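You operate a simulated robot arm through the tools that you are given. There is no shell and no other tool. Be economical: measure what you need, move in short steps, check, and stop when the job is done.

You are at the controls of a simulated two-armed robot. One attempt, no reset.

TASK
Gauge the stand flange and shim it by the figure shown.
Fine: hold the bar while its slider runs across; free the foot clamp, push that shim home, lock the clamp again. Where these are worked on the way, their far stop is far enough and under half their travel is too little: foot clamp.

Only the result counts: the job must be done as asked and must still hold three seconds after the hand-in. Knocking over, shifting, dropping, spilling or breaking anything else fails it.

THE ROBOT
Two 6-joint arms with two-finger parallel grippers on one trunk, on a base that drives. Base frame: it is fixed to the floor where the robot stands at the start and does not move with it; the origin is under the middle of the robot, x ahead of it, y to its left, z up. Readings come in m, degrees, newtons and seconds.
The left shoulder is at the start at [0.07, 0.166, 1.445], the right one opposite. Places, roughly: bar slider [0.5, 0.1, 0.9]; foot clamp [0.5, -0.1, 0.9]; shim one [0.3, 0.3, 0.8]; shim three [0.3, 0.1, 0.8]; shim two [0.3, 0.2, 0.8]. Payload 3.91 kg a hand.
The TCP of each hand is the grasp point between the finger pads, 0.03 m short of the fingertips. In the tool frame z runs along the fingers and y along their closing line. Largest opening 0.11 m; finger width 0.02, thickness 0.01; the body of the gripper, 0.048 by 0.112 m, starts 0.055 m behind the TCP.
Orientation is that of the tool frame in the base frame, as a unit quaternion [w, x, y, z]. With the fingers straight down and closing along the base's y, the tool's x points along the base's -x, its y along +y and its z along -z.

THE INTERFACE
- The arms move only by the tool play_rows. It takes "left_rows", "right_rows" or both (then of equal length, played together; a hand with none holds still); each is a list of rows, each a list of 7 numbers: the shift along the tool's x, y, z in units of 30 mm (1.0 is 30 mm), then the turn, a rotation vector about the tool's x, y, z in units of 5 degrees (1.0 is 5 degrees), then the finger opening in m, from 0 to 0.11. In form: [[dx, dy, dz, rx, ry, rz, hand], ...]. A call has 1 to 10 rows; each row shifts and turns the commanded pose from where the row before left it, along the tool's axes as they then stand. A call with a number of a shift or a turn outside -1 to 1 is refused whole. Each row takes 0.2 s and may step no farther than 0.05 m and 8.6 degrees from the row before; otherwise, or with a gripper value out of range, the whole call is refused. A pose out of reach is approached as far as the arm can. The call stops where the force on the tool passes 50 N (or 10 N more than at its start, if that is more) or the arm is blocked; 0.2 s more then pass. Each finger travels about 0.108 m/s and halts on what it meets, pressing with about 26 N; the grip force reading is that of the motor and also rises with nothing between the fingers. The clock runs only during rows and for 0.2 s after the last one: add rows that do not move to give the fingers time. It gives the time, the measured TCP pose, the force on the tool (base axes), the opening and the grip force at its end, in the units of the frame above (readings bear some noise), with the torque about the TCP (base axes, N m) and any sound that the robot's microphone picked up, and new pictures: "pictures" is both (left out), scene, wrist or none (wrist: the cameras of the hands that moved).
- Cameras (640 x 400 px; columns grow to the right, rows downward): "scene" is now at [0.1178, 0.0124, 1.64]; the picture's right is [0.18, -0.98, 0.00], its down [-0.84, -0.15, -0.53] and it looks along [0.52, 0.09, -0.85] (base axes); focal length 252 px, centre (320, 200). "left" rides on the left gripper at [0.077, -0.007, -0.114] in its tool frame; the picture's right is [0.09, 1.00, 0.00], its down [-0.80, 0.07, -0.59] and it looks along [-0.59, 0.05, 0.80] (tool axes); focal length 270 px, centre (320, 200). "right" rides on the right gripper at [0.077, 0.007, -0.114] in its tool frame; the picture's right is [-0.09, 1.00, 0.00], its down [-0.80, -0.07, -0.59] and it looks along [-0.59, -0.05, 0.80] (tool axes); focal length 270 px, centre (320, 200). There is no depth. A picture from a camera that has moved, and an enlarged one, comes with that camera's place and axes in the base frame and with its lens.
- slide_trunk(by): slides the trunk up (or, below 0, down) by that many m; the arms and the scene camera ride with it, the base frame stays. It gives what a move gives, with no picture.
- drive_base(legs): drives the robot by 1 to 6 legs, each [ahead, left, turn to the left] in m, m and degrees, along the robot's own axes; the way and the turn of a leg run together, so that a leg with both is an arc; at most 1.5 m and 180 degrees a leg. The arms and the cameras ride along, it lands a little off, and it stops where it bumps. It gives what a move gives, and a new picture of the scene camera.
- pan_tilt(pan, tilt): turns the head with the scene camera to pan (to the left, within 86 degrees either way) and tilt (down, from -29 to 69), counted from straight ahead of the robot. It gives what a move gives, and a new picture of the scene camera.
- enlarge(camera, box): a new picture of the part [left, top, right, bottom] of that camera's present view, enlarged. No time passes.
- job_done(): hands the job in; it is judged then, once.

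Go step by step. Nothing tells you exact positions but the pictures and the camera data: compare them with the known pose of the tool, close in by small moves and look again before you grip or let go. The budget is 120 turns and 260 pictures, counting those below and the enlarged ones. Unless the task says otherwise, let go and move clear before handing in, and close with one line.

The tools are called as a command line: name --argument value ..., lists and objects as JSON in quotes. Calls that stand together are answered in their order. play_rows: Moves the arms, as the interface text tells. Its arguments: {"type":"object","properties":{"left_rows":{"type":"array","items":{"type":"array","items":{"type":"number"}}},"right_rows":{"type":"array","items":{"type":"array","items":{"type":"number"}}},"pictures":{"type":"string","enum":["both","scene","wrist","none"]}},"required":[]} The other tools are called the same way: slide_trunk (by) slides the trunk up or down; drive_base (legs) drives the base; pan_tilt (pan, tilt) turns the head that bears the scene camera; enlarge (camera, box) takes an enlarged picture of a part of a camera's view; job_done () hands the job in.

At the start:

```text
clock: 0.0
left_tcp_pos: [0.5728, 0.3525, 0.999]
left_ee_rot: [0.0, 0.0, 1.0, 0.0]
left_ft_force: [-0.5, -0.2, -0.3]
left_torque: [-0.01, 0.01, -0.01]
left_grip_width: 0.1101
left_gripper_force: 0.0
right_tcp_pos: [0.6772, -0.1428, 1.0895]
right_ee_rot: [0.0, 0.0, 1.0, 0.0]
right_ft_force: [0.1, 0.1, 0.6]
right_torque: [-0.01, -0.01, -0.01]
right_grip_width: 0.1102
right_gripper_force: 0.0
trunk travel left (down, up): [-0.94, 0.0]
robot x, y, heading: [0.0012, 0.0002, -0.2]
head pan, tilt: [10.2, 58.3]
```

scene: 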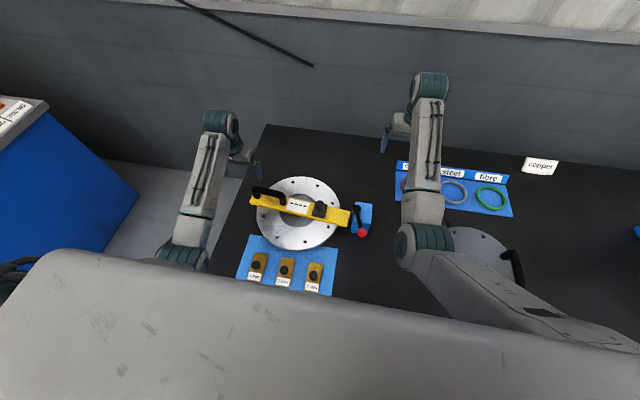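
right: 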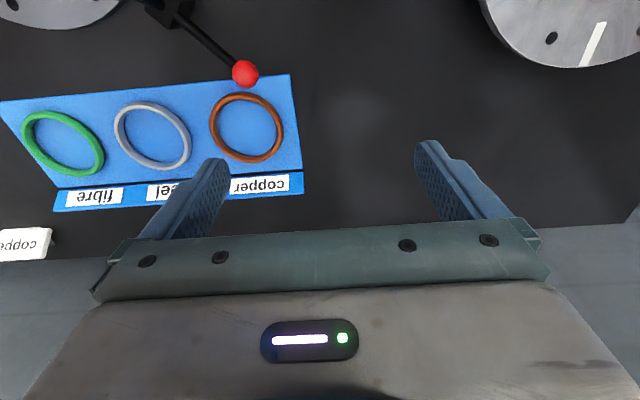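
left: 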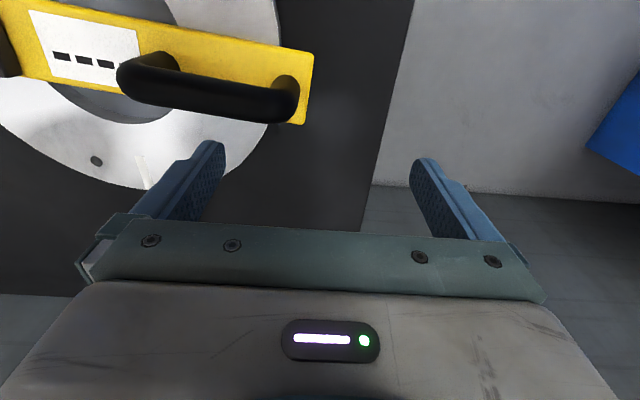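

I see a flange with a yellow bar on it: a handle at its left and a black slider on its right half. A blue clamp with a red-knobbed lever sits to the right, and three shims lie on a blue mat in front. I'll look closer first.

enlarge --camera "scene" --box '[220, 160, 400, 300]'

enlarge --camera "scene" --box '[380, 140, 560, 300]'

```text
2.86 times, centred on (310, 230) of scene
camera zoom: at [0.1178, 0.0124, 1.64], right [0.18, -0.98, 0.0], down [-0.84, -0.15, -0.53], along [0.52, 0.09, -0.85], focal length 720 px, centre (349, 114)
```

zoom: 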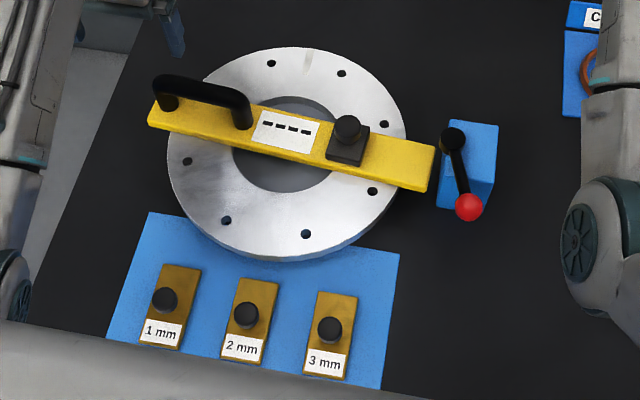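

```text
2.50 times, centred on (470, 220) of scene
camera zoom: at [0.1178, 0.0124, 1.64], right [0.18, -0.98, 0.0], down [-0.84, -0.15, -0.53], along [0.52, 0.09, -0.85], focal length 630 px, centre (-55, 150)
```

zoom: 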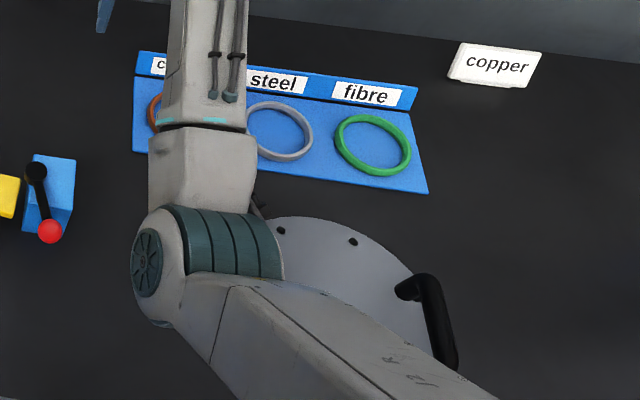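

The reach to the shims is tight, so I'll raise the left hand and drive back a little for a better view.

play_rows --left_rows '[[0, 0, -1, 0, 0, 0, 0.11], [0, 0, -1, 0, 0, 0, 0.11], [0, 0, -1, 0, 0, 0, 0.11]]' --pictures "none"

drive_base --legs '[[-0.16, 0, 0]]'

```text
clock: 0.8
left_tcp_pos: [0.5918, 0.3683, 1.0472]
left_ee_rot: [0.002, 0.0, 1.0, 0.0]
left_ft_force: [-0.6, -0.5, 0.0]
left_torque: [0.0, 0.0, 0.0]
left_grip_width: 0.11
left_gripper_force: 0.1
left hand out of reach, approached as far as the arm can: row 2, 3
right_tcp_pos: [0.6789, -0.1411, 1.0888]
right_ee_rot: [0.0, 0.0, 1.0, 0.0]
right_ft_force: [-0.3, -0.2, 0.1]
right_torque: [-0.02, -0.04, -0.02]
right_grip_width: 0.1099
right_gripper_force: 0.0
trunk travel left (down, up): [-0.94, 0.0]
robot x, y, heading: [-0.001, -0.0008, 0.2]
head pan, tilt: [10.2, 58.3]
```

```text
clock: 2.2
left_tcp_pos: [0.4348, 0.3675, 1.0428]
left_ee_rot: [0.0, 0.001, 1.0, 0.0]
left_ft_force: [-0.3, -0.1, 0.2]
left_torque: [0.01, -0.01, 0.03]
left_grip_width: 0.11
left_gripper_force: 0.1
right_tcp_pos: [0.5215, -0.1421, 1.0878]
right_ee_rot: [-0.002, 0.0, 1.0, 0.0]
right_ft_force: [0.0, 0.6, 0.9]
right_torque: [0.02, 0.0, 0.02]
right_grip_width: 0.1099
right_gripper_force: 0.0
trunk travel left (down, up): [-0.94, 0.0]
robot x, y, heading: [-0.1595, 0.0015, 0.1]
head pan, tilt: [10.2, 58.3]
camera scene: at [-0.0357, 0.0124, 1.6395], right [0.18, -0.98, 0.0], down [-0.84, -0.15, -0.52], along [0.51, 0.09, -0.85], focal length 252 px, centre (320, 200)
```

scene: 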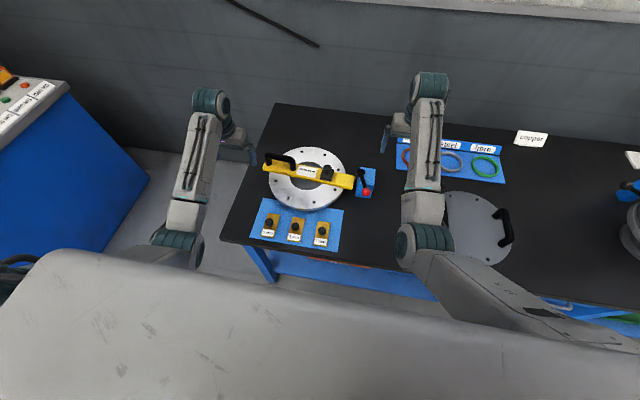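

Clear view now. I'll bring the left hand over the shims to look for the slot at the flange's foot.

play_rows --left_rows '[[1, 0, 0, 0, 0, 0, 0.11], [1, -1, 0, 0, 0, 0, 0.11], [0.5, -1, 0, 0, 0, 0, 0.11], [0, -1, 0, 0, 0, 0, 0.11], [0, -1, 0, 0, 0, 0, 0.11], [0, -1, 0, 0, 0, 0, 0.11], [0, -1, 0, 0, 0, 0, 0.11], [0, -0.7, 0, 0, 0, 0, 0.11]]'

enlarge --camera "scene" --box '[240, 130, 400, 250]'

```text
clock: 4.0
left_tcp_pos: [0.3697, 0.1819, 1.0031]
left_ee_rot: [0.001, 0.0, 1.0, 0.0]
left_ft_force: [-0.2, -0.4, 0.2]
left_torque: [0.01, 0.02, 0.01]
left_grip_width: 0.1098
left_gripper_force: 0.1
left hand out of reach, approached as far as the arm can: row 1, 2, 3, 4, 5
right_tcp_pos: [0.5192, -0.1417, 1.0889]
right_ee_rot: [0.0, -0.001, 1.0, 0.001]
right_ft_force: [0.1, 0.1, -0.9]
right_torque: [0.02, 0.01, 0.0]
right_grip_width: 0.1099
right_gripper_force: 0.2
trunk travel left (down, up): [-0.94, 0.0]
robot x, y, heading: [-0.157, -0.0007, -0.0]
head pan, tilt: [10.2, 58.3]
camera scene: at [-0.0399, 0.0111, 1.6399], right [0.18, -0.98, 0.0], down [-0.84, -0.15, -0.53], along [0.52, 0.09, -0.85], focal length 252 px, centre (320, 200)
camera left: at [0.2943, 0.1752, 1.117], right [-0.09, 1.0, 0.0], down [0.8, 0.07, 0.6], along [0.6, 0.05, -0.8], focal length 270 px, centre (320, 200)
```

scene: 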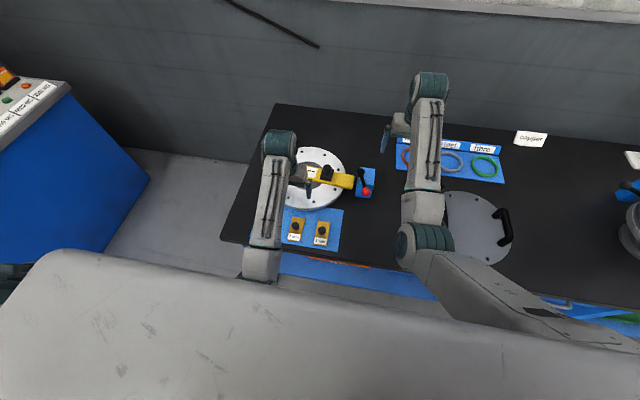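
left: 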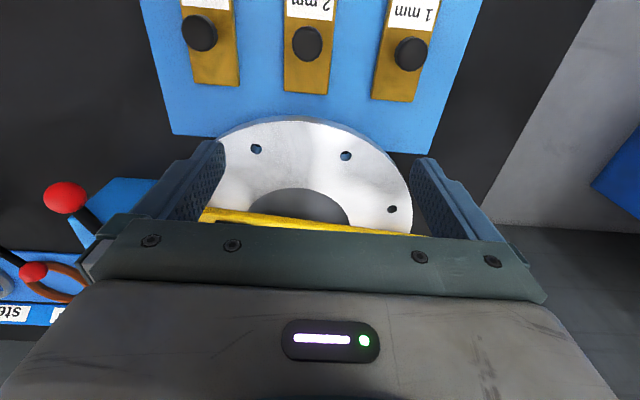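

```text
3.33 times, centred on (320, 190) of scene
camera zoom: at [-0.0399, 0.0111, 1.6399], right [0.18, -0.98, 0.0], down [-0.84, -0.15, -0.53], along [0.52, 0.09, -0.85], focal length 840 px, centre (320, 233)
```

zoom: 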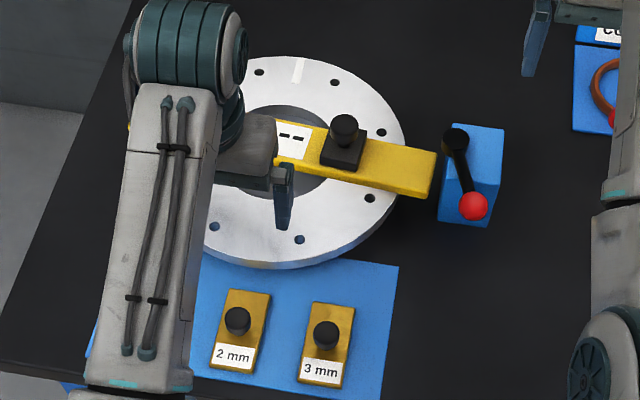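

enlarge --camera "left" --box '[150, 0, 470, 200]'

enlarge --camera "left" --box '[0, 140, 160, 260]'

```text
2.00 times, centred on (310, 100) of left
camera zoom: at [0.2943, 0.1752, 1.117], right [-0.09, 1.0, 0.0], down [0.8, 0.07, 0.6], along [0.6, 0.05, -0.8], focal length 541 px, centre (340, 400)
```

zoom: 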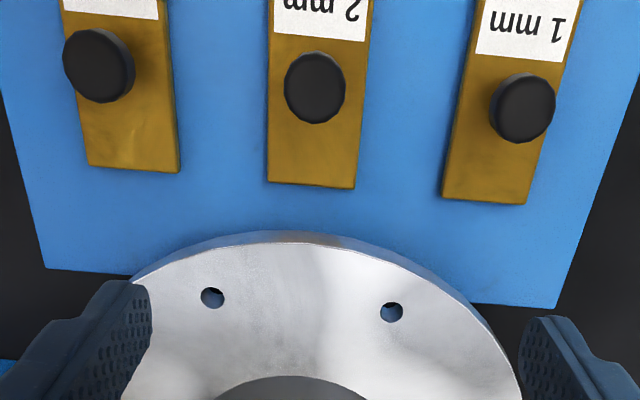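

```text
3.33 times, centred on (80, 200) of left
camera zoom: at [0.2943, 0.1752, 1.117], right [-0.09, 1.0, 0.0], down [0.8, 0.07, 0.6], along [0.6, 0.05, -0.8], focal length 901 px, centre (1120, 200)
```

zoom: 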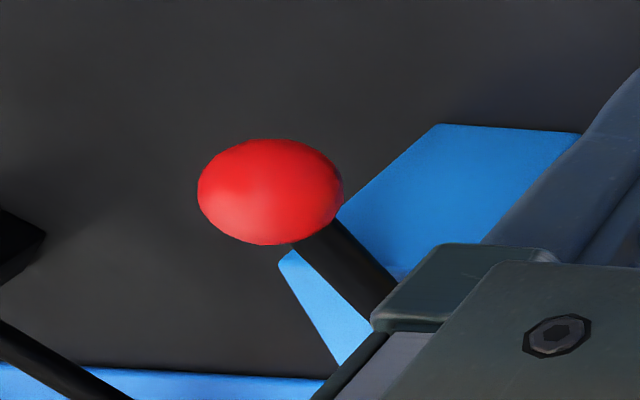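

I need a lower, flatter view of the gap under the flange, so I'll tilt the left hand forward.

play_rows --left_rows '[[1, -0.5, 0.3, 0, -1, 0, 0.11], [0.8, 0, 0.3, 0, -1, 0, 0.11], [0.3, 0, 0.3, 0, -1, 0, 0.11], [0.3, 0, 0, 0, -1, 0, 0.11], [0.3, 0, 0, 0, -1, 0, 0.11], [0, 0, 0, 0, -1, 0, 0.11]]' --pictures "wrist"

```text
clock: 5.4
left_tcp_pos: [0.3009, 0.1842, 0.9699]
left_ee_rot: [0.271, 0.008, 0.962, 0.019]
left_ft_force: [0.8, -0.9, -1.6]
left_torque: [-0.01, 0.02, -0.03]
left_grip_width: 0.1097
left_gripper_force: 0.1
right_tcp_pos: [0.5195, -0.1413, 1.0895]
right_ee_rot: [0.001, 0.0, 1.0, 0.0]
right_ft_force: [0.3, 0.7, -0.3]
right_torque: [0.03, 0.01, -0.02]
right_grip_width: 0.1101
right_gripper_force: 0.0
trunk travel left (down, up): [-0.94, 0.0]
robot x, y, heading: [-0.1566, 0.0007, 0.2]
head pan, tilt: [10.2, 58.3]
camera left: at [0.1765, 0.176, 1.0277], right [-0.07, 1.0, -0.01], down [0.37, 0.03, 0.93], along [0.93, 0.06, -0.37], focal length 270 px, centre (320, 200)
```

left: 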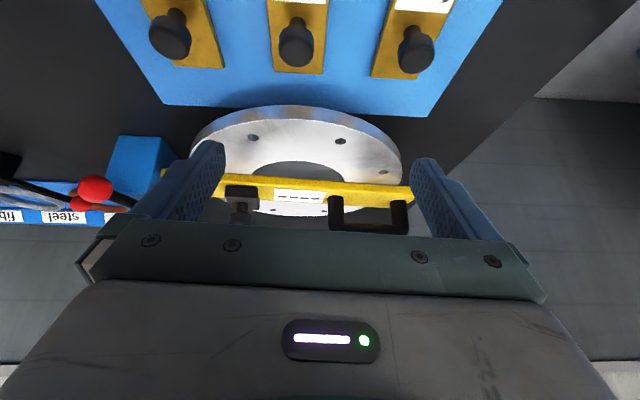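

enlarge --camera "left" --box '[160, 60, 440, 235]'

enlarge --camera "left" --box '[190, 80, 400, 160]'

enlarge --camera "left" --box '[0, 100, 220, 240]'

```text
2.29 times, centred on (300, 148) of left
camera zoom: at [0.1765, 0.176, 1.0277], right [-0.07, 1.0, -0.01], down [0.37, 0.03, 0.93], along [0.93, 0.06, -0.37], focal length 618 px, centre (366, 320)
```

zoom: 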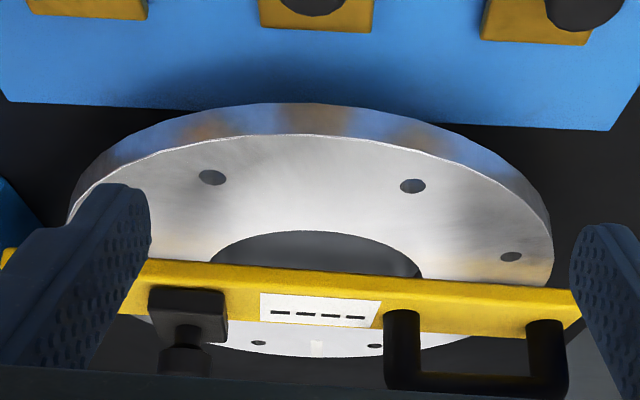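

```text
3.05 times, centred on (295, 120) of left
camera zoom: at [0.1765, 0.176, 1.0277], right [-0.07, 1.0, -0.01], down [0.37, 0.03, 0.93], along [0.93, 0.06, -0.37], focal length 824 px, centre (396, 444)
```

zoom: 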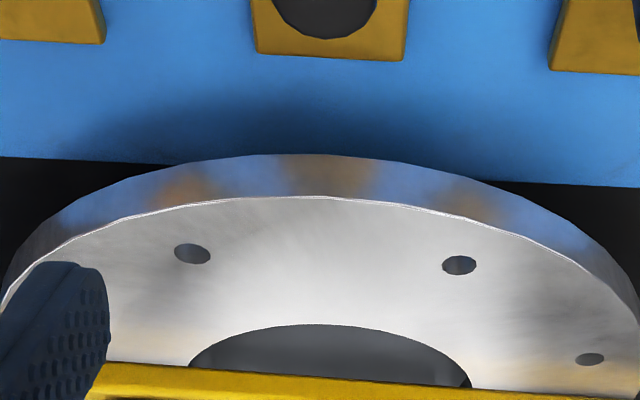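

```text
2.86 times, centred on (110, 170) of left
camera zoom: at [0.1765, 0.176, 1.0277], right [-0.07, 1.0, -0.01], down [0.37, 0.03, 0.93], along [0.93, 0.06, -0.37], focal length 772 px, centre (920, 286)
```

zoom: 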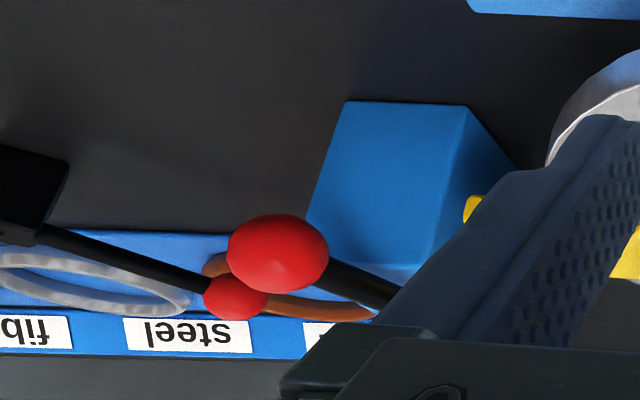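

The flange stands a little off the mat, so the shims slide in under it (+x). I put the slider knob at about (0.548, 0.087, 0.91) and the bar handle at about (0.566, 0.27, 0.913). I'll level the left hand and turn it about 95° so it can grip the handle.

play_rows --left_rows '[[0, 0.3, -0.4, 0, 1, 0, 0.11], [0, 0.3, -0.4, 0, 1, 0, 0.11], [0, 0.3, -0.4, 0, 1, 0, 0.11], [0, 0.3, -0.2, 0, 1, 0, 0.11], [0, 0.3, 0, 0, 1, 0, 0.11], [0, 0.3, 0, 0, 1, 0, 0.11], [-0.6, 0.3, 0, 0, 0, 1, 0.11], [-0.6, 0.2, 0, 0, 0, 1, 0.11], [-0.6, 0.2, 0, 0, 0, 1, 0.11], [-0.6, 0, 0, 0, 0, 1, 0.11]]' --pictures "none"

play_rows --left_rows '[[0, 0, 0, 0, 0, 1, 0.11], [0, 0, 0, 0, 0, 1, 0.11], [0, 0, 0, 0, 0, 1, 0.11], [0, 0, 0, 0, 0, 1, 0.11], [0, 0, 0, 0, 0, 1, 0.11], [0, 0, 0, 0, 0, 1, 0.11], [0, 0, 0, 0, 0, 1, 0.11], [0, 0, 0, 0, 0, 1, 0.11], [0, 0, 0, 0, 0, 1, 0.11], [0, 0, 0, 0, 0, 1, 0.11]]' --pictures "none"

play_rows --left_rows '[[0, 0, 0, 0, 0, 1, 0.11], [0, 0, 0, 0, 0, 1, 0.11], [0, 0, 0, 0, 0, 1, 0.11], [0, 0, 0, 0, 0, 1, 0.11], [0, 0, 0, 0, 0, 1, 0.11]]'

```text
clock: 7.6
left_tcp_pos: [0.3495, 0.2289, 0.9852]
left_ee_rot: [0.001, 0.174, 0.985, 0.0]
left_ft_force: [1.0, 0.0, -1.0]
left_torque: [-0.02, 0.03, 0.0]
left_grip_width: 0.1098
left_gripper_force: 0.1
left hand out of reach, approached as far as the arm can: row 6
right_tcp_pos: [0.5204, -0.1427, 1.0884]
right_ee_rot: [0.001, 0.0, 1.0, 0.001]
right_ft_force: [0.5, 0.1, -0.3]
right_torque: [-0.03, 0.0, 0.0]
right_grip_width: 0.1099
right_gripper_force: 0.0
trunk travel left (down, up): [-0.94, 0.0]
robot x, y, heading: [-0.1597, 0.0005, 0.1]
head pan, tilt: [10.2, 58.3]
```

```text
clock: 9.8
left_tcp_pos: [0.3487, 0.2291, 0.9853]
left_ee_rot: [0.001, 0.574, 0.819, 0.001]
left_ft_force: [-0.2, -0.4, -0.1]
left_torque: [-0.04, -0.01, 0.03]
left_grip_width: 0.1099
left_gripper_force: 0.1
right_tcp_pos: [0.5196, -0.1429, 1.0887]
right_ee_rot: [0.0, -0.001, 1.0, -0.001]
right_ft_force: [-0.1, 0.2, -0.3]
right_torque: [-0.04, -0.04, 0.03]
right_grip_width: 0.1099
right_gripper_force: 0.1
trunk travel left (down, up): [-0.94, 0.0]
robot x, y, heading: [-0.159, 0.0018, -0.1]
head pan, tilt: [10.2, 58.3]
```

```text
clock: 11.0
left_tcp_pos: [0.3492, 0.2301, 0.9853]
left_ee_rot: [0.002, 0.738, 0.675, 0.001]
left_ft_force: [0.2, 0.0, -0.2]
left_torque: [-0.01, 0.0, 0.01]
left_grip_width: 0.1098
left_gripper_force: 0.0
right_tcp_pos: [0.5194, -0.1425, 1.0873]
right_ee_rot: [0.0, 0.001, 1.0, 0.001]
right_ft_force: [0.1, -0.7, 0.6]
right_torque: [-0.03, -0.01, 0.02]
right_grip_width: 0.11
right_gripper_force: 0.1
trunk travel left (down, up): [-0.94, 0.0]
robot x, y, heading: [-0.1577, 0.0028, -0.2]
head pan, tilt: [10.2, 58.3]
camera scene: at [-0.0402, 0.0124, 1.64], right [0.18, -0.98, 0.0], down [-0.84, -0.15, -0.53], along [0.52, 0.09, -0.85], focal length 252 px, centre (320, 200)
camera left: at [0.35, 0.3084, 1.0994], right [1.0, 0.0, 0.0], down [0.0, -0.8, 0.6], along [0.0, -0.6, -0.8], focal length 270 px, centre (320, 200)
```

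scene: 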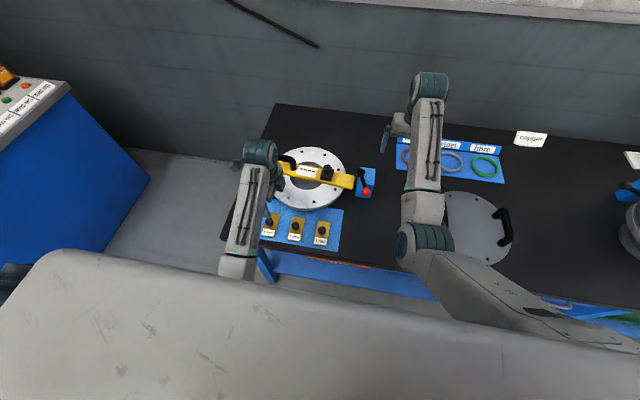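
left: 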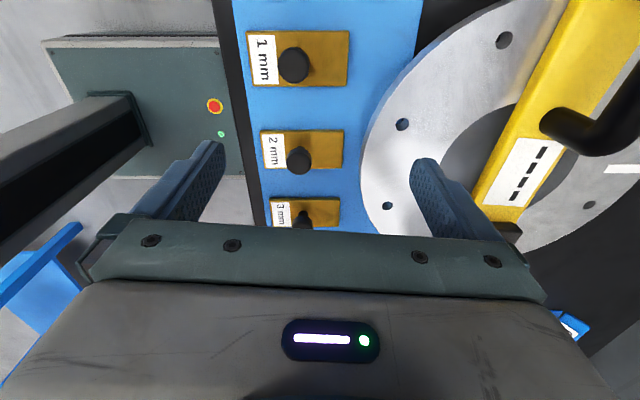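

Wrist turned well. Next I'll carry the left hand over the handle.

play_rows --left_rows '[[0.5, 1, 0, 0, 0, 0, 0.11], [0.5, 1, 0, 0, 0, 0, 0.11], [0.5, 1, 0, 0, 0, 0, 0.11], [0.5, 1, 0, 0, 0, 0, 0.11], [0, 1, 0, 0, 0, 0, 0.11], [0, 1, 0, 0, 0, 0, 0.11], [0, 1, 0, 0, 0, 0, 0.11]]'

enlarge --camera "scene" --box '[240, 130, 400, 230]'

```text
clock: 12.6
left_tcp_pos: [0.5651, 0.2713, 0.9835]
left_ee_rot: [0.0, 0.737, 0.676, 0.001]
left_ft_force: [-0.1, 0.2, 0.4]
left_torque: [-0.02, 0.0, 0.0]
left_grip_width: 0.1103
left_gripper_force: 0.0
right_tcp_pos: [0.5196, -0.1425, 1.0892]
right_ee_rot: [-0.001, 0.0, 1.0, 0.0]
right_ft_force: [0.9, -0.1, 0.4]
right_torque: [-0.05, 0.02, -0.02]
right_grip_width: 0.1101
right_gripper_force: 0.1
trunk travel left (down, up): [-0.94, 0.0]
robot x, y, heading: [-0.1599, -0.0007, 0.2]
head pan, tilt: [10.2, 58.3]
camera scene: at [-0.0384, 0.0122, 1.6398], right [0.18, -0.98, 0.0], down [-0.84, -0.15, -0.52], along [0.52, 0.09, -0.85], focal length 252 px, centre (320, 200)
camera left: at [0.5665, 0.3506, 1.0985], right [1.0, 0.0, 0.0], down [0.0, -0.8, 0.59], along [0.0, -0.59, -0.8], focal length 270 px, centre (320, 200)
```

scene: 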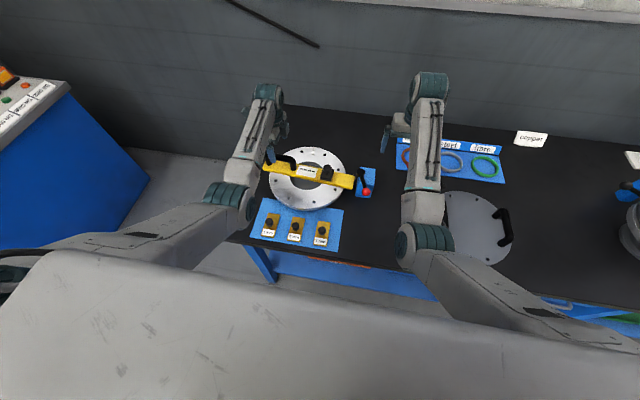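
left: 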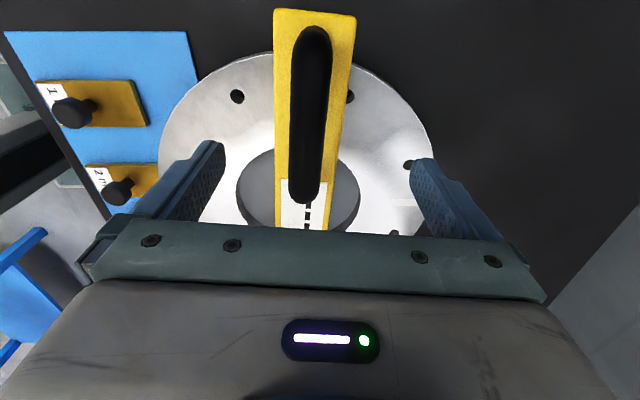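

```text
4.00 times, centred on (320, 180) of scene
camera zoom: at [-0.0384, 0.0122, 1.6398], right [0.18, -0.98, 0.0], down [-0.84, -0.15, -0.52], along [0.52, 0.09, -0.85], focal length 1008 px, centre (320, 280)
```

zoom: 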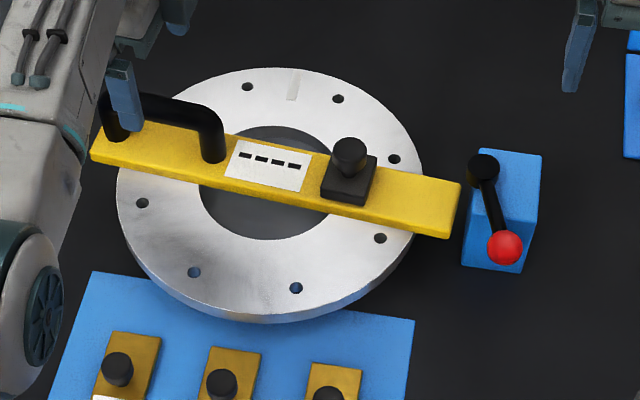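

The handle spans y 0.21 to 0.34 at x≈0.557, so I'll shift 8 mm and lower the hand round it.

play_rows --left_rows '[[0, -0.27, 0, 0, 0, 0, 0.11], [0, 0, 0.7, 0, 0, 0, 0.11], [0, 0, 0.6, 0, 0, 0, 0.11], [0, 0, 0.6, 0, 0, 0, 0.11], [0, 0, 0, 0, 0, 0, 0.11]]' --pictures "wrist"

enlarge --camera "scene" --box '[240, 130, 400, 230]'

```text
clock: 13.8
left_tcp_pos: [0.5553, 0.2719, 0.928]
left_ee_rot: [0.001, 0.737, 0.676, 0.001]
left_ft_force: [-0.1, -0.5, -0.8]
left_torque: [0.01, -0.02, 0.01]
left_grip_width: 0.1101
left_gripper_force: 0.0
right_tcp_pos: [0.5196, -0.1425, 1.0892]
right_ee_rot: [0.0, 0.0, 1.0, 0.0]
right_ft_force: [-0.3, -0.2, 0.4]
right_torque: [-0.02, 0.0, -0.01]
right_grip_width: 0.1099
right_gripper_force: 0.0
trunk travel left (down, up): [-0.94, 0.0]
robot x, y, heading: [-0.1583, 0.0014, 0.2]
head pan, tilt: [10.2, 58.3]
camera left: at [0.5567, 0.3511, 1.0427], right [1.0, 0.0, 0.0], down [0.0, -0.8, 0.59], along [0.0, -0.59, -0.8], focal length 270 px, centre (320, 200)
```

left: 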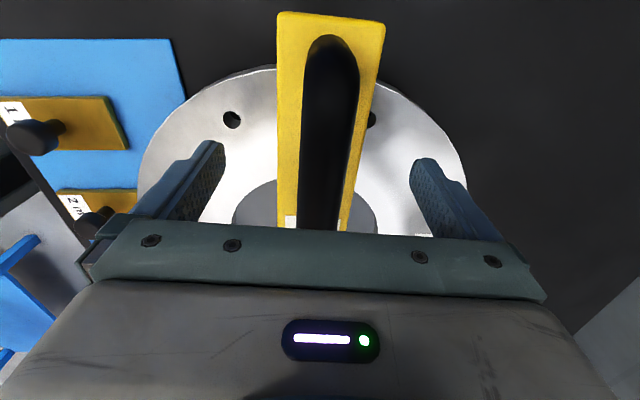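

```text
4.00 times, centred on (320, 180) of scene
camera zoom: at [-0.04, 0.0123, 1.6399], right [0.18, -0.98, 0.0], down [-0.84, -0.15, -0.53], along [0.52, 0.09, -0.85], focal length 1008 px, centre (320, 280)
```

zoom: 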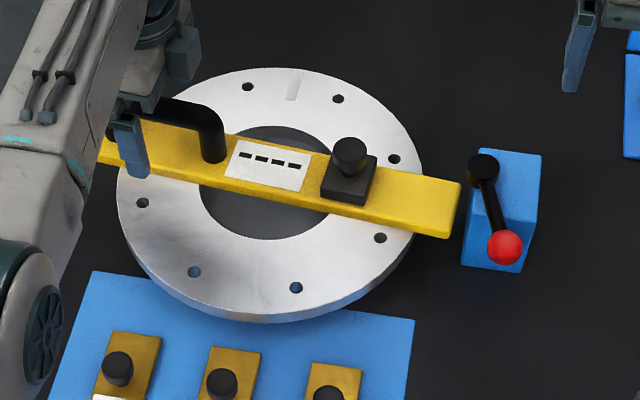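

Centred on the handle. I'll go 12 mm lower and close.

play_rows --left_rows '[[0, 0, 0.4, 0, 0, 0, 0.11], [0, 0, 0, 0, 0, 0, 0.06], [0, 0, 0, 0, 0, 0, 0.03], [0, 0, 0, 0, 0, 0, 0.0], [0, 0, 0, 0, 0, 0, 0.0], [0, 0, 0, 0, 0, 0, 0.0]]' --pictures "wrist"

enlarge --camera "scene" --box '[240, 130, 400, 230]'

```text
clock: 15.2
left_tcp_pos: [0.5557, 0.2722, 0.9153]
left_ee_rot: [0.001, 0.737, 0.676, 0.003]
left_ft_force: [1.1, 0.0, 1.4]
left_torque: [0.21, 0.15, 0.02]
left_grip_width: 0.0249
left_gripper_force: 26.1
right_tcp_pos: [0.5195, -0.1416, 1.0896]
right_ee_rot: [0.0, 0.001, 1.0, 0.0]
right_ft_force: [-1.0, -0.1, 0.7]
right_torque: [0.03, 0.02, -0.02]
right_grip_width: 0.1102
right_gripper_force: 0.1
trunk travel left (down, up): [-0.94, 0.0]
robot x, y, heading: [-0.1584, -0.0023, -0.1]
head pan, tilt: [10.2, 58.3]
camera left: at [0.5565, 0.3506, 1.0305], right [1.0, 0.0, 0.0], down [0.0, -0.8, 0.59], along [0.0, -0.59, -0.8], focal length 270 px, centre (320, 200)
```

left: 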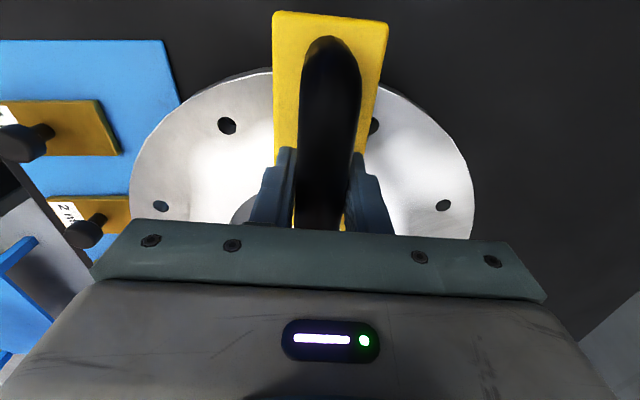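

```text
4.00 times, centred on (320, 180) of scene
camera zoom: at [-0.0401, 0.0123, 1.64], right [0.18, -0.98, 0.0], down [-0.84, -0.15, -0.53], along [0.52, 0.09, -0.85], focal length 1008 px, centre (320, 280)
```

zoom: 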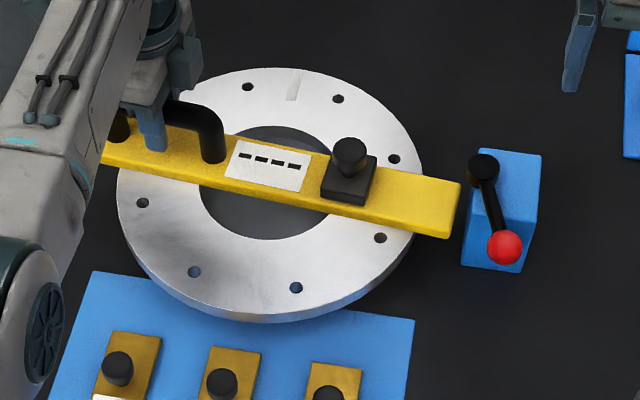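

The handle is held at 25 mm width. Now the right hand goes over to the slider knob.

play_rows --right_rows '[[-0.3, 1, 0, 0, 0, 0, 0.11], [-0.3, 1, 0, 0, 0, 0, 0.11], [0, 1, 0, 0, 0, 0, 0.11], [0, 1, 0, 0, 0, 0, 0.11], [0, 1, 0, 0, 0, 0, 0.11], [0, 1, 0.5, 0, 0, 0, 0.11], [0, 1, 0.5, 0, 0, 0, 0.11], [0, 0.65, 0.7, 0, 0, 0, 0.11], [0, 0, 0.7, 0, 0, 0, 0.11]]'

```text
clock: 17.2
left_tcp_pos: [0.5551, 0.2726, 0.915]
left_ee_rot: [0.001, 0.737, 0.675, 0.002]
left_ft_force: [-1.6, -0.7, 1.4]
left_torque: [-0.14, 0.36, 0.02]
left_grip_width: 0.0249
left_gripper_force: 25.2
right_tcp_pos: [0.5701, 0.0526, 1.0057]
right_ee_rot: [0.0, -0.001, 1.0, 0.0]
right_ft_force: [0.0, -0.1, -0.1]
right_torque: [-0.01, 0.01, 0.01]
right_grip_width: 0.11
right_gripper_force: 0.0
right hand out of reach, approached as far as the arm can: row 6, 7, 8
trunk travel left (down, up): [-0.94, 0.0]
robot x, y, heading: [-0.1601, -0.0011, -0.1]
head pan, tilt: [10.2, 58.3]
camera scene: at [-0.0404, 0.0121, 1.64], right [0.18, -0.98, 0.0], down [-0.84, -0.15, -0.53], along [0.52, 0.09, -0.85], focal length 252 px, centre (320, 200)
camera right: at [0.4927, 0.0586, 1.1197], right [0.09, 1.0, 0.0], down [0.8, -0.07, 0.59], along [0.59, -0.05, -0.8], focal length 270 px, centre (320, 200)
```

scene: 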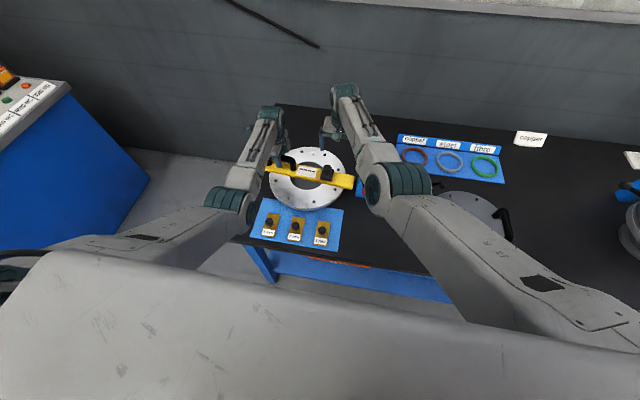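
right: 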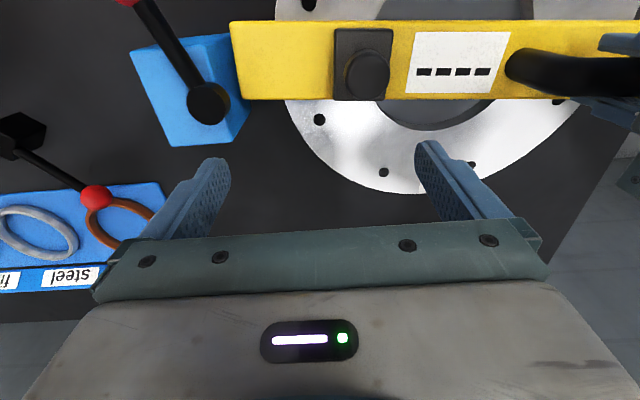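

play_rows --right_rows '[[0, 0, 0.5, 0, 0, 0, 0.11], [0, 0, 0, 0, 0, 0, 0.11]]' --pictures "wrist"

```text
clock: 17.8
left_tcp_pos: [0.555, 0.2725, 0.916]
left_ee_rot: [0.002, 0.737, 0.676, 0.002]
left_ft_force: [-1.0, -0.4, 0.8]
left_torque: [-0.19, 0.3, 0.06]
left_grip_width: 0.0246
left_gripper_force: 26.0
right_tcp_pos: [0.5702, 0.0526, 0.9921]
right_ee_rot: [0.001, 0.001, 1.0, 0.001]
right_ft_force: [-0.1, -0.8, 0.0]
right_torque: [0.02, 0.02, 0.04]
right_grip_width: 0.11
right_gripper_force: 0.1
trunk travel left (down, up): [-0.94, 0.0]
robot x, y, heading: [-0.1575, -0.0028, 0.1]
head pan, tilt: [10.2, 58.3]
camera right: at [0.493, 0.0588, 1.105], right [0.09, 1.0, 0.0], down [0.8, -0.07, 0.59], along [0.59, -0.05, -0.8], focal length 270 px, centre (320, 200)
```

right: 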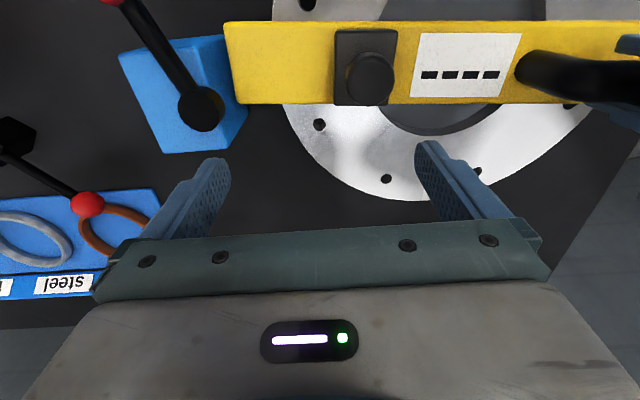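

play_rows --right_rows '[[0.5, 0.6, 0, 0, 0, 0, 0.11], [0.53, 0.6, 0, 0, 0, 0, 0.11], [0, 0, 0.8, 0, 0, 0, 0.11], [0, 0, 0, 0, 0, 0, 0.11]]'

enlarge --camera "scene" --box '[240, 130, 400, 230]'

```text
clock: 18.8
left_tcp_pos: [0.5541, 0.2721, 0.915]
left_ee_rot: [0.001, 0.737, 0.676, 0.002]
left_ft_force: [-1.4, -0.9, 1.9]
left_torque: [0.12, 0.24, -0.15]
left_grip_width: 0.0249
left_gripper_force: 25.8
right_tcp_pos: [0.5589, 0.0635, 0.9639]
right_ee_rot: [0.0, 0.0, 1.0, 0.001]
right_ft_force: [0.7, -0.8, -0.6]
right_torque: [-0.01, 0.0, -0.01]
right_grip_width: 0.1099
right_gripper_force: 0.1
right hand out of reach, approached as far as the arm can: row 1, 2, 3
trunk travel left (down, up): [-0.94, 0.0]
robot x, y, heading: [-0.1563, 0.002, 0.1]
head pan, tilt: [10.2, 58.3]
camera scene: at [-0.0404, 0.0123, 1.64], right [0.18, -0.98, 0.0], down [-0.84, -0.15, -0.53], along [0.52, 0.09, -0.85], focal length 252 px, centre (320, 200)
camera right: at [0.4813, 0.0678, 1.0764], right [0.09, 1.0, 0.0], down [0.8, -0.07, 0.59], along [0.59, -0.05, -0.8], focal length 270 px, centre (320, 200)
```

scene: 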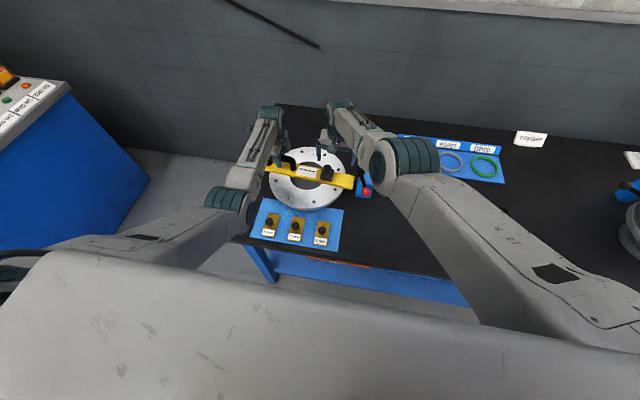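
right: 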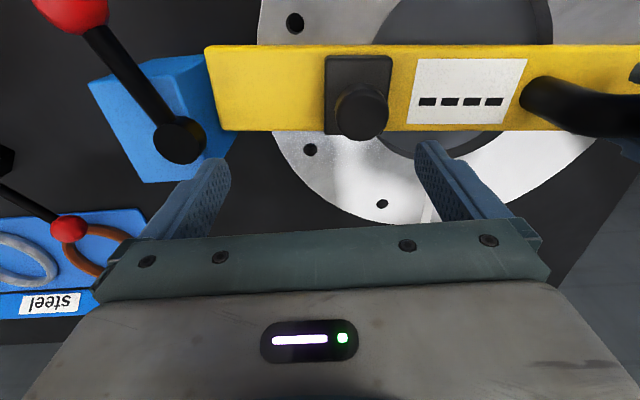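

```text
4.00 times, centred on (320, 180) of scene
camera zoom: at [-0.0404, 0.0123, 1.64], right [0.18, -0.98, 0.0], down [-0.84, -0.15, -0.53], along [0.52, 0.09, -0.85], focal length 1008 px, centre (320, 280)
```

zoom: 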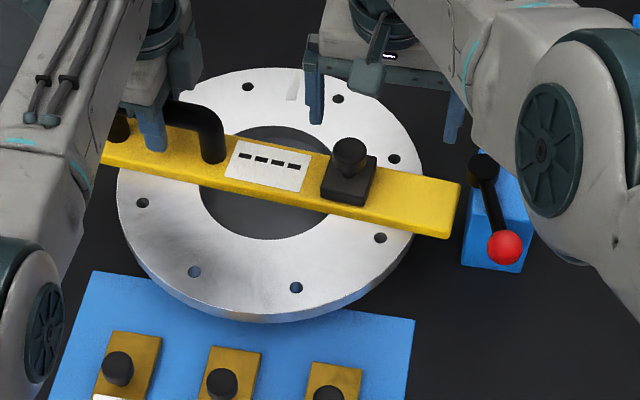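

The right hand is near the edge of its reach, but its +y finger is already past the knob. Moving back in x would let that finger hook the knob, so I'll try that.

play_rows --right_rows '[[0.35, 0, 0, 0, 0, 0, 0.11], [0.35, 0, 0, 0, 0, 0, 0.11], [0, 0, 0, 0, 0, 0, 0.11]]' --pictures "wrist"

```text
clock: 19.6
left_tcp_pos: [0.5549, 0.2716, 0.9158]
left_ee_rot: [0.001, 0.737, 0.676, 0.001]
left_ft_force: [-0.2, 0.9, 1.7]
left_torque: [0.2, 0.23, 0.01]
left_grip_width: 0.0247
left_gripper_force: 26.0
right_tcp_pos: [0.5529, 0.0664, 0.9562]
right_ee_rot: [0.0, 0.0, 1.0, 0.0]
right_ft_force: [-0.2, 0.5, 0.9]
right_torque: [0.0, 0.0, 0.0]
right_grip_width: 0.1102
right_gripper_force: 0.1
right hand out of reach, approached as far as the arm can: row 1, 2
trunk travel left (down, up): [-0.94, 0.0]
robot x, y, heading: [-0.1536, 0.0015, -0.0]
head pan, tilt: [10.2, 58.3]
camera right: at [0.4753, 0.0732, 1.0694], right [0.09, 1.0, 0.0], down [0.8, -0.07, 0.59], along [0.59, -0.05, -0.8], focal length 270 px, centre (320, 200)
```

right: 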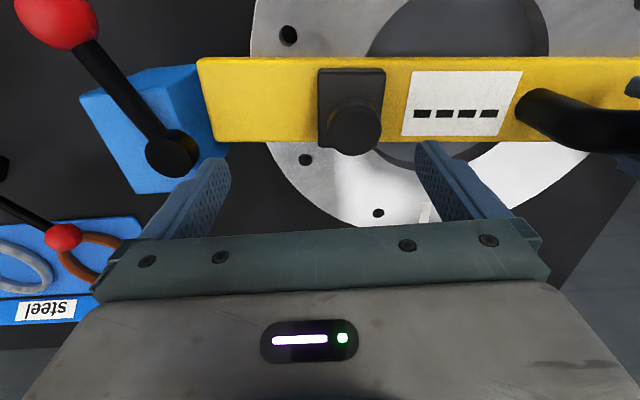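

It's an inner-reach limit that relaxes lower down. I'll lower the hand with the fingers astride the slider, then move back in x.

play_rows --right_rows '[[0, 0.1, 0.5, 0, 0, 0, 0.11], [0, 0.1, 0.5, 0, 0, 0, 0.11], [0.3, 0, 0.2, 0, 0, 0, 0.11], [0.2, 0, 0, 0, 0, 0, 0.11], [0, 0, 0, 0, 0, 0, 0.11]]' --pictures "wrist"

enlarge --camera "scene" --box '[240, 130, 400, 230]'

```text
clock: 20.8
left_tcp_pos: [0.5549, 0.2718, 0.9167]
left_ee_rot: [0.002, 0.737, 0.676, 0.002]
left_ft_force: [0.1, 0.4, 1.9]
left_torque: [0.12, 0.25, -0.05]
left_grip_width: 0.0248
left_gripper_force: 26.1
right_tcp_pos: [0.5343, 0.0608, 0.9298]
right_ee_rot: [-0.001, 0.0, 1.0, 0.001]
right_ft_force: [0.2, 0.4, -0.3]
right_torque: [0.01, 0.0, -0.03]
right_grip_width: 0.1102
right_gripper_force: 0.2
right hand out of reach, approached as far as the arm can: row 1, 2, 4
trunk travel left (down, up): [-0.94, 0.0]
robot x, y, heading: [-0.157, -0.0008, 0.2]
head pan, tilt: [10.2, 58.3]
camera right: at [0.4571, 0.0664, 1.0424], right [0.09, 1.0, 0.0], down [0.8, -0.07, 0.59], along [0.59, -0.05, -0.81], focal length 270 px, centre (320, 200)
```

right: 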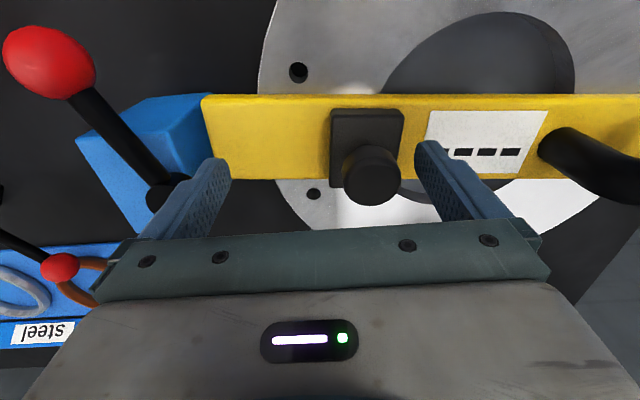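

```text
4.00 times, centred on (320, 180) of scene
camera zoom: at [-0.0403, 0.0124, 1.64], right [0.18, -0.98, 0.0], down [-0.84, -0.15, -0.53], along [0.52, 0.09, -0.85], focal length 1008 px, centre (320, 280)
```

zoom: 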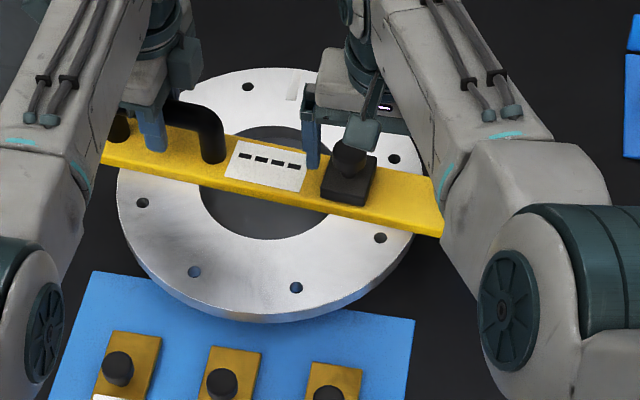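

play_rows --right_rows '[[0, 0, 0.35, 0, 0, 0, 0.11], [0, 0.45, 0, 0, 0, 0, 0.11], [0, 0.45, 0, 0, 0, 0, 0.11], [0, 0, 0, 0, 0, 0, 0.11]]' --pictures "wrist"

```text
clock: 21.8
left_tcp_pos: [0.5551, 0.2722, 0.9161]
left_ee_rot: [0.001, 0.737, 0.675, 0.001]
left_ft_force: [1.2, 0.5, 1.7]
left_torque: [0.12, 0.23, -0.03]
left_grip_width: 0.0247
left_gripper_force: 25.9
right_tcp_pos: [0.5344, 0.067, 0.9182]
right_ee_rot: [0.0, 0.0, 1.0, 0.0]
right_ft_force: [-0.1, 0.0, 0.2]
right_torque: [-0.01, -0.01, 0.01]
right_grip_width: 0.1099
right_gripper_force: 0.0
right hand out of reach, approached as far as the arm can: row 2, 3
trunk travel left (down, up): [-0.94, 0.0]
robot x, y, heading: [-0.1556, -0.0008, 0.3]
head pan, tilt: [10.2, 58.3]
camera right: at [0.4568, 0.0732, 1.0316], right [0.09, 1.0, 0.0], down [0.8, -0.07, 0.59], along [0.59, -0.05, -0.8], focal length 270 px, centre (320, 200)
```

right: 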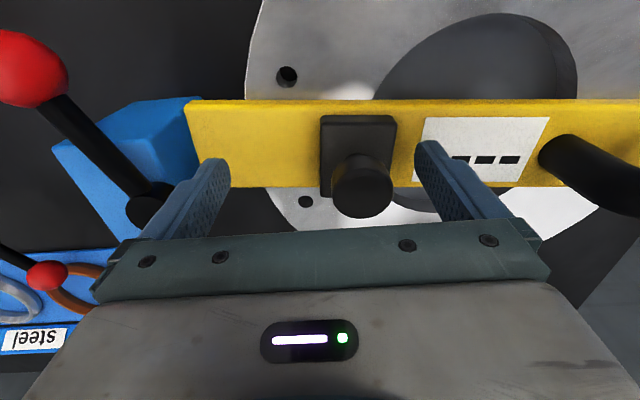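

I'll close gently on the knob, which starts the slider toward the right, and look.

play_rows --right_rows '[[0, 0, 0, 0, 0, 0, 0.07], [0, 0, 0, 0, 0, 0, 0.04], [0, 0, 0, 0, 0, 0, 0.02], [0, 0, 0, 0, 0, 0, 0.01], [0, 0, 0, 0, 0, 0, 0.01]]' --pictures "wrist"

enlarge --camera "scene" --box '[240, 130, 400, 230]'

```text
clock: 23.0
left_tcp_pos: [0.5548, 0.2714, 0.9156]
left_ee_rot: [0.002, 0.737, 0.676, 0.001]
left_ft_force: [3.1, -0.5, -0.5]
left_torque: [-0.68, 0.05, 0.67]
left_grip_width: 0.0249
left_gripper_force: 25.8
right_tcp_pos: [0.5346, 0.0668, 0.9173]
right_ee_rot: [0.0, 0.001, 1.0, 0.0]
right_ft_force: [-5.0, 0.5, 0.2]
right_torque: [-0.02, 0.36, -0.36]
right_grip_width: 0.0448
right_gripper_force: 26.1
trunk travel left (down, up): [-0.94, 0.0]
robot x, y, heading: [-0.1589, -0.0, -0.2]
head pan, tilt: [10.2, 58.3]
camera right: at [0.4565, 0.073, 1.0316], right [0.09, 1.0, 0.0], down [0.8, -0.07, 0.59], along [0.59, -0.05, -0.8], focal length 270 px, centre (320, 200)
```

right: 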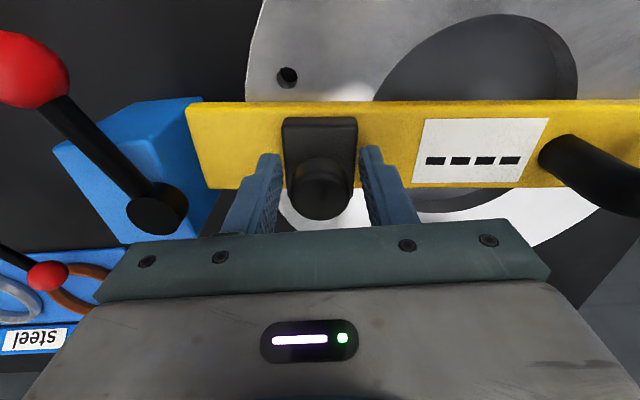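

```text
4.00 times, centred on (320, 180) of scene
camera zoom: at [-0.0408, 0.0124, 1.64], right [0.18, -0.98, 0.0], down [-0.84, -0.15, -0.53], along [0.52, 0.09, -0.85], focal length 1008 px, centre (320, 280)
```

zoom: 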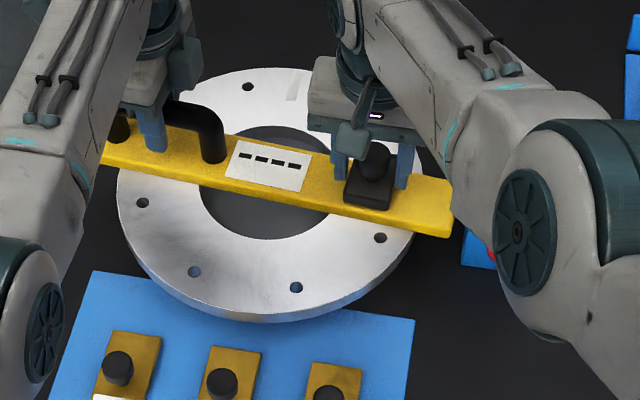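

The slider moved freely and I hold its block. Now I'll run it to the right in steps.

play_rows --right_rows '[[0.04, -0.5, 0, 0, 0, 0, 0.01], [0.04, -0.5, 0, 0, 0, 0, 0.01], [0, 0, 0, 0, 0, 0, 0.01]]' --pictures "wrist"

enlarge --camera "scene" --box '[240, 130, 400, 230]'

```text
clock: 23.8
left_tcp_pos: [0.555, 0.2715, 0.9154]
left_ee_rot: [0.002, 0.738, 0.675, 0.001]
left_ft_force: [1.1, -2.7, 0.5]
left_torque: [-0.72, 0.16, 0.63]
left_grip_width: 0.0249
left_gripper_force: 26.4
right_tcp_pos: [0.5319, 0.0343, 0.918]
right_ee_rot: [0.0, 0.0, 1.0, -0.001]
right_ft_force: [-1.7, 1.8, 1.6]
right_torque: [0.24, 0.15, -0.49]
right_grip_width: 0.045
right_gripper_force: 25.5
trunk travel left (down, up): [-0.94, 0.0]
robot x, y, heading: [-0.1575, 0.0012, 0.1]
head pan, tilt: [10.2, 58.3]
camera right: at [0.4547, 0.0417, 1.0316], right [0.09, 1.0, 0.0], down [0.8, -0.07, 0.59], along [0.59, -0.05, -0.8], focal length 270 px, centre (320, 200)
```

right: 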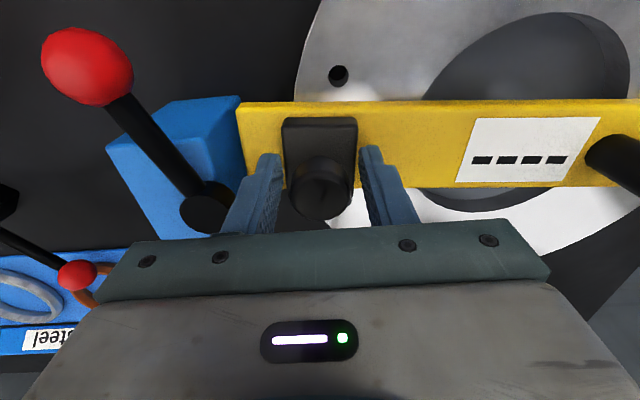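

```text
4.00 times, centred on (320, 180) of scene
camera zoom: at [-0.0405, 0.0119, 1.64], right [0.18, -0.98, 0.0], down [-0.84, -0.15, -0.53], along [0.52, 0.09, -0.85], focal length 1008 px, centre (320, 280)
```

zoom: 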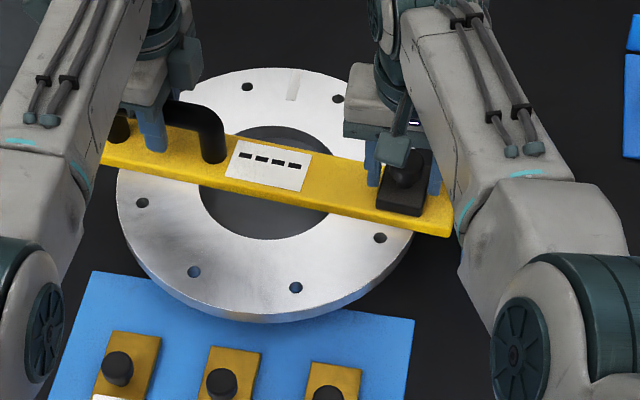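

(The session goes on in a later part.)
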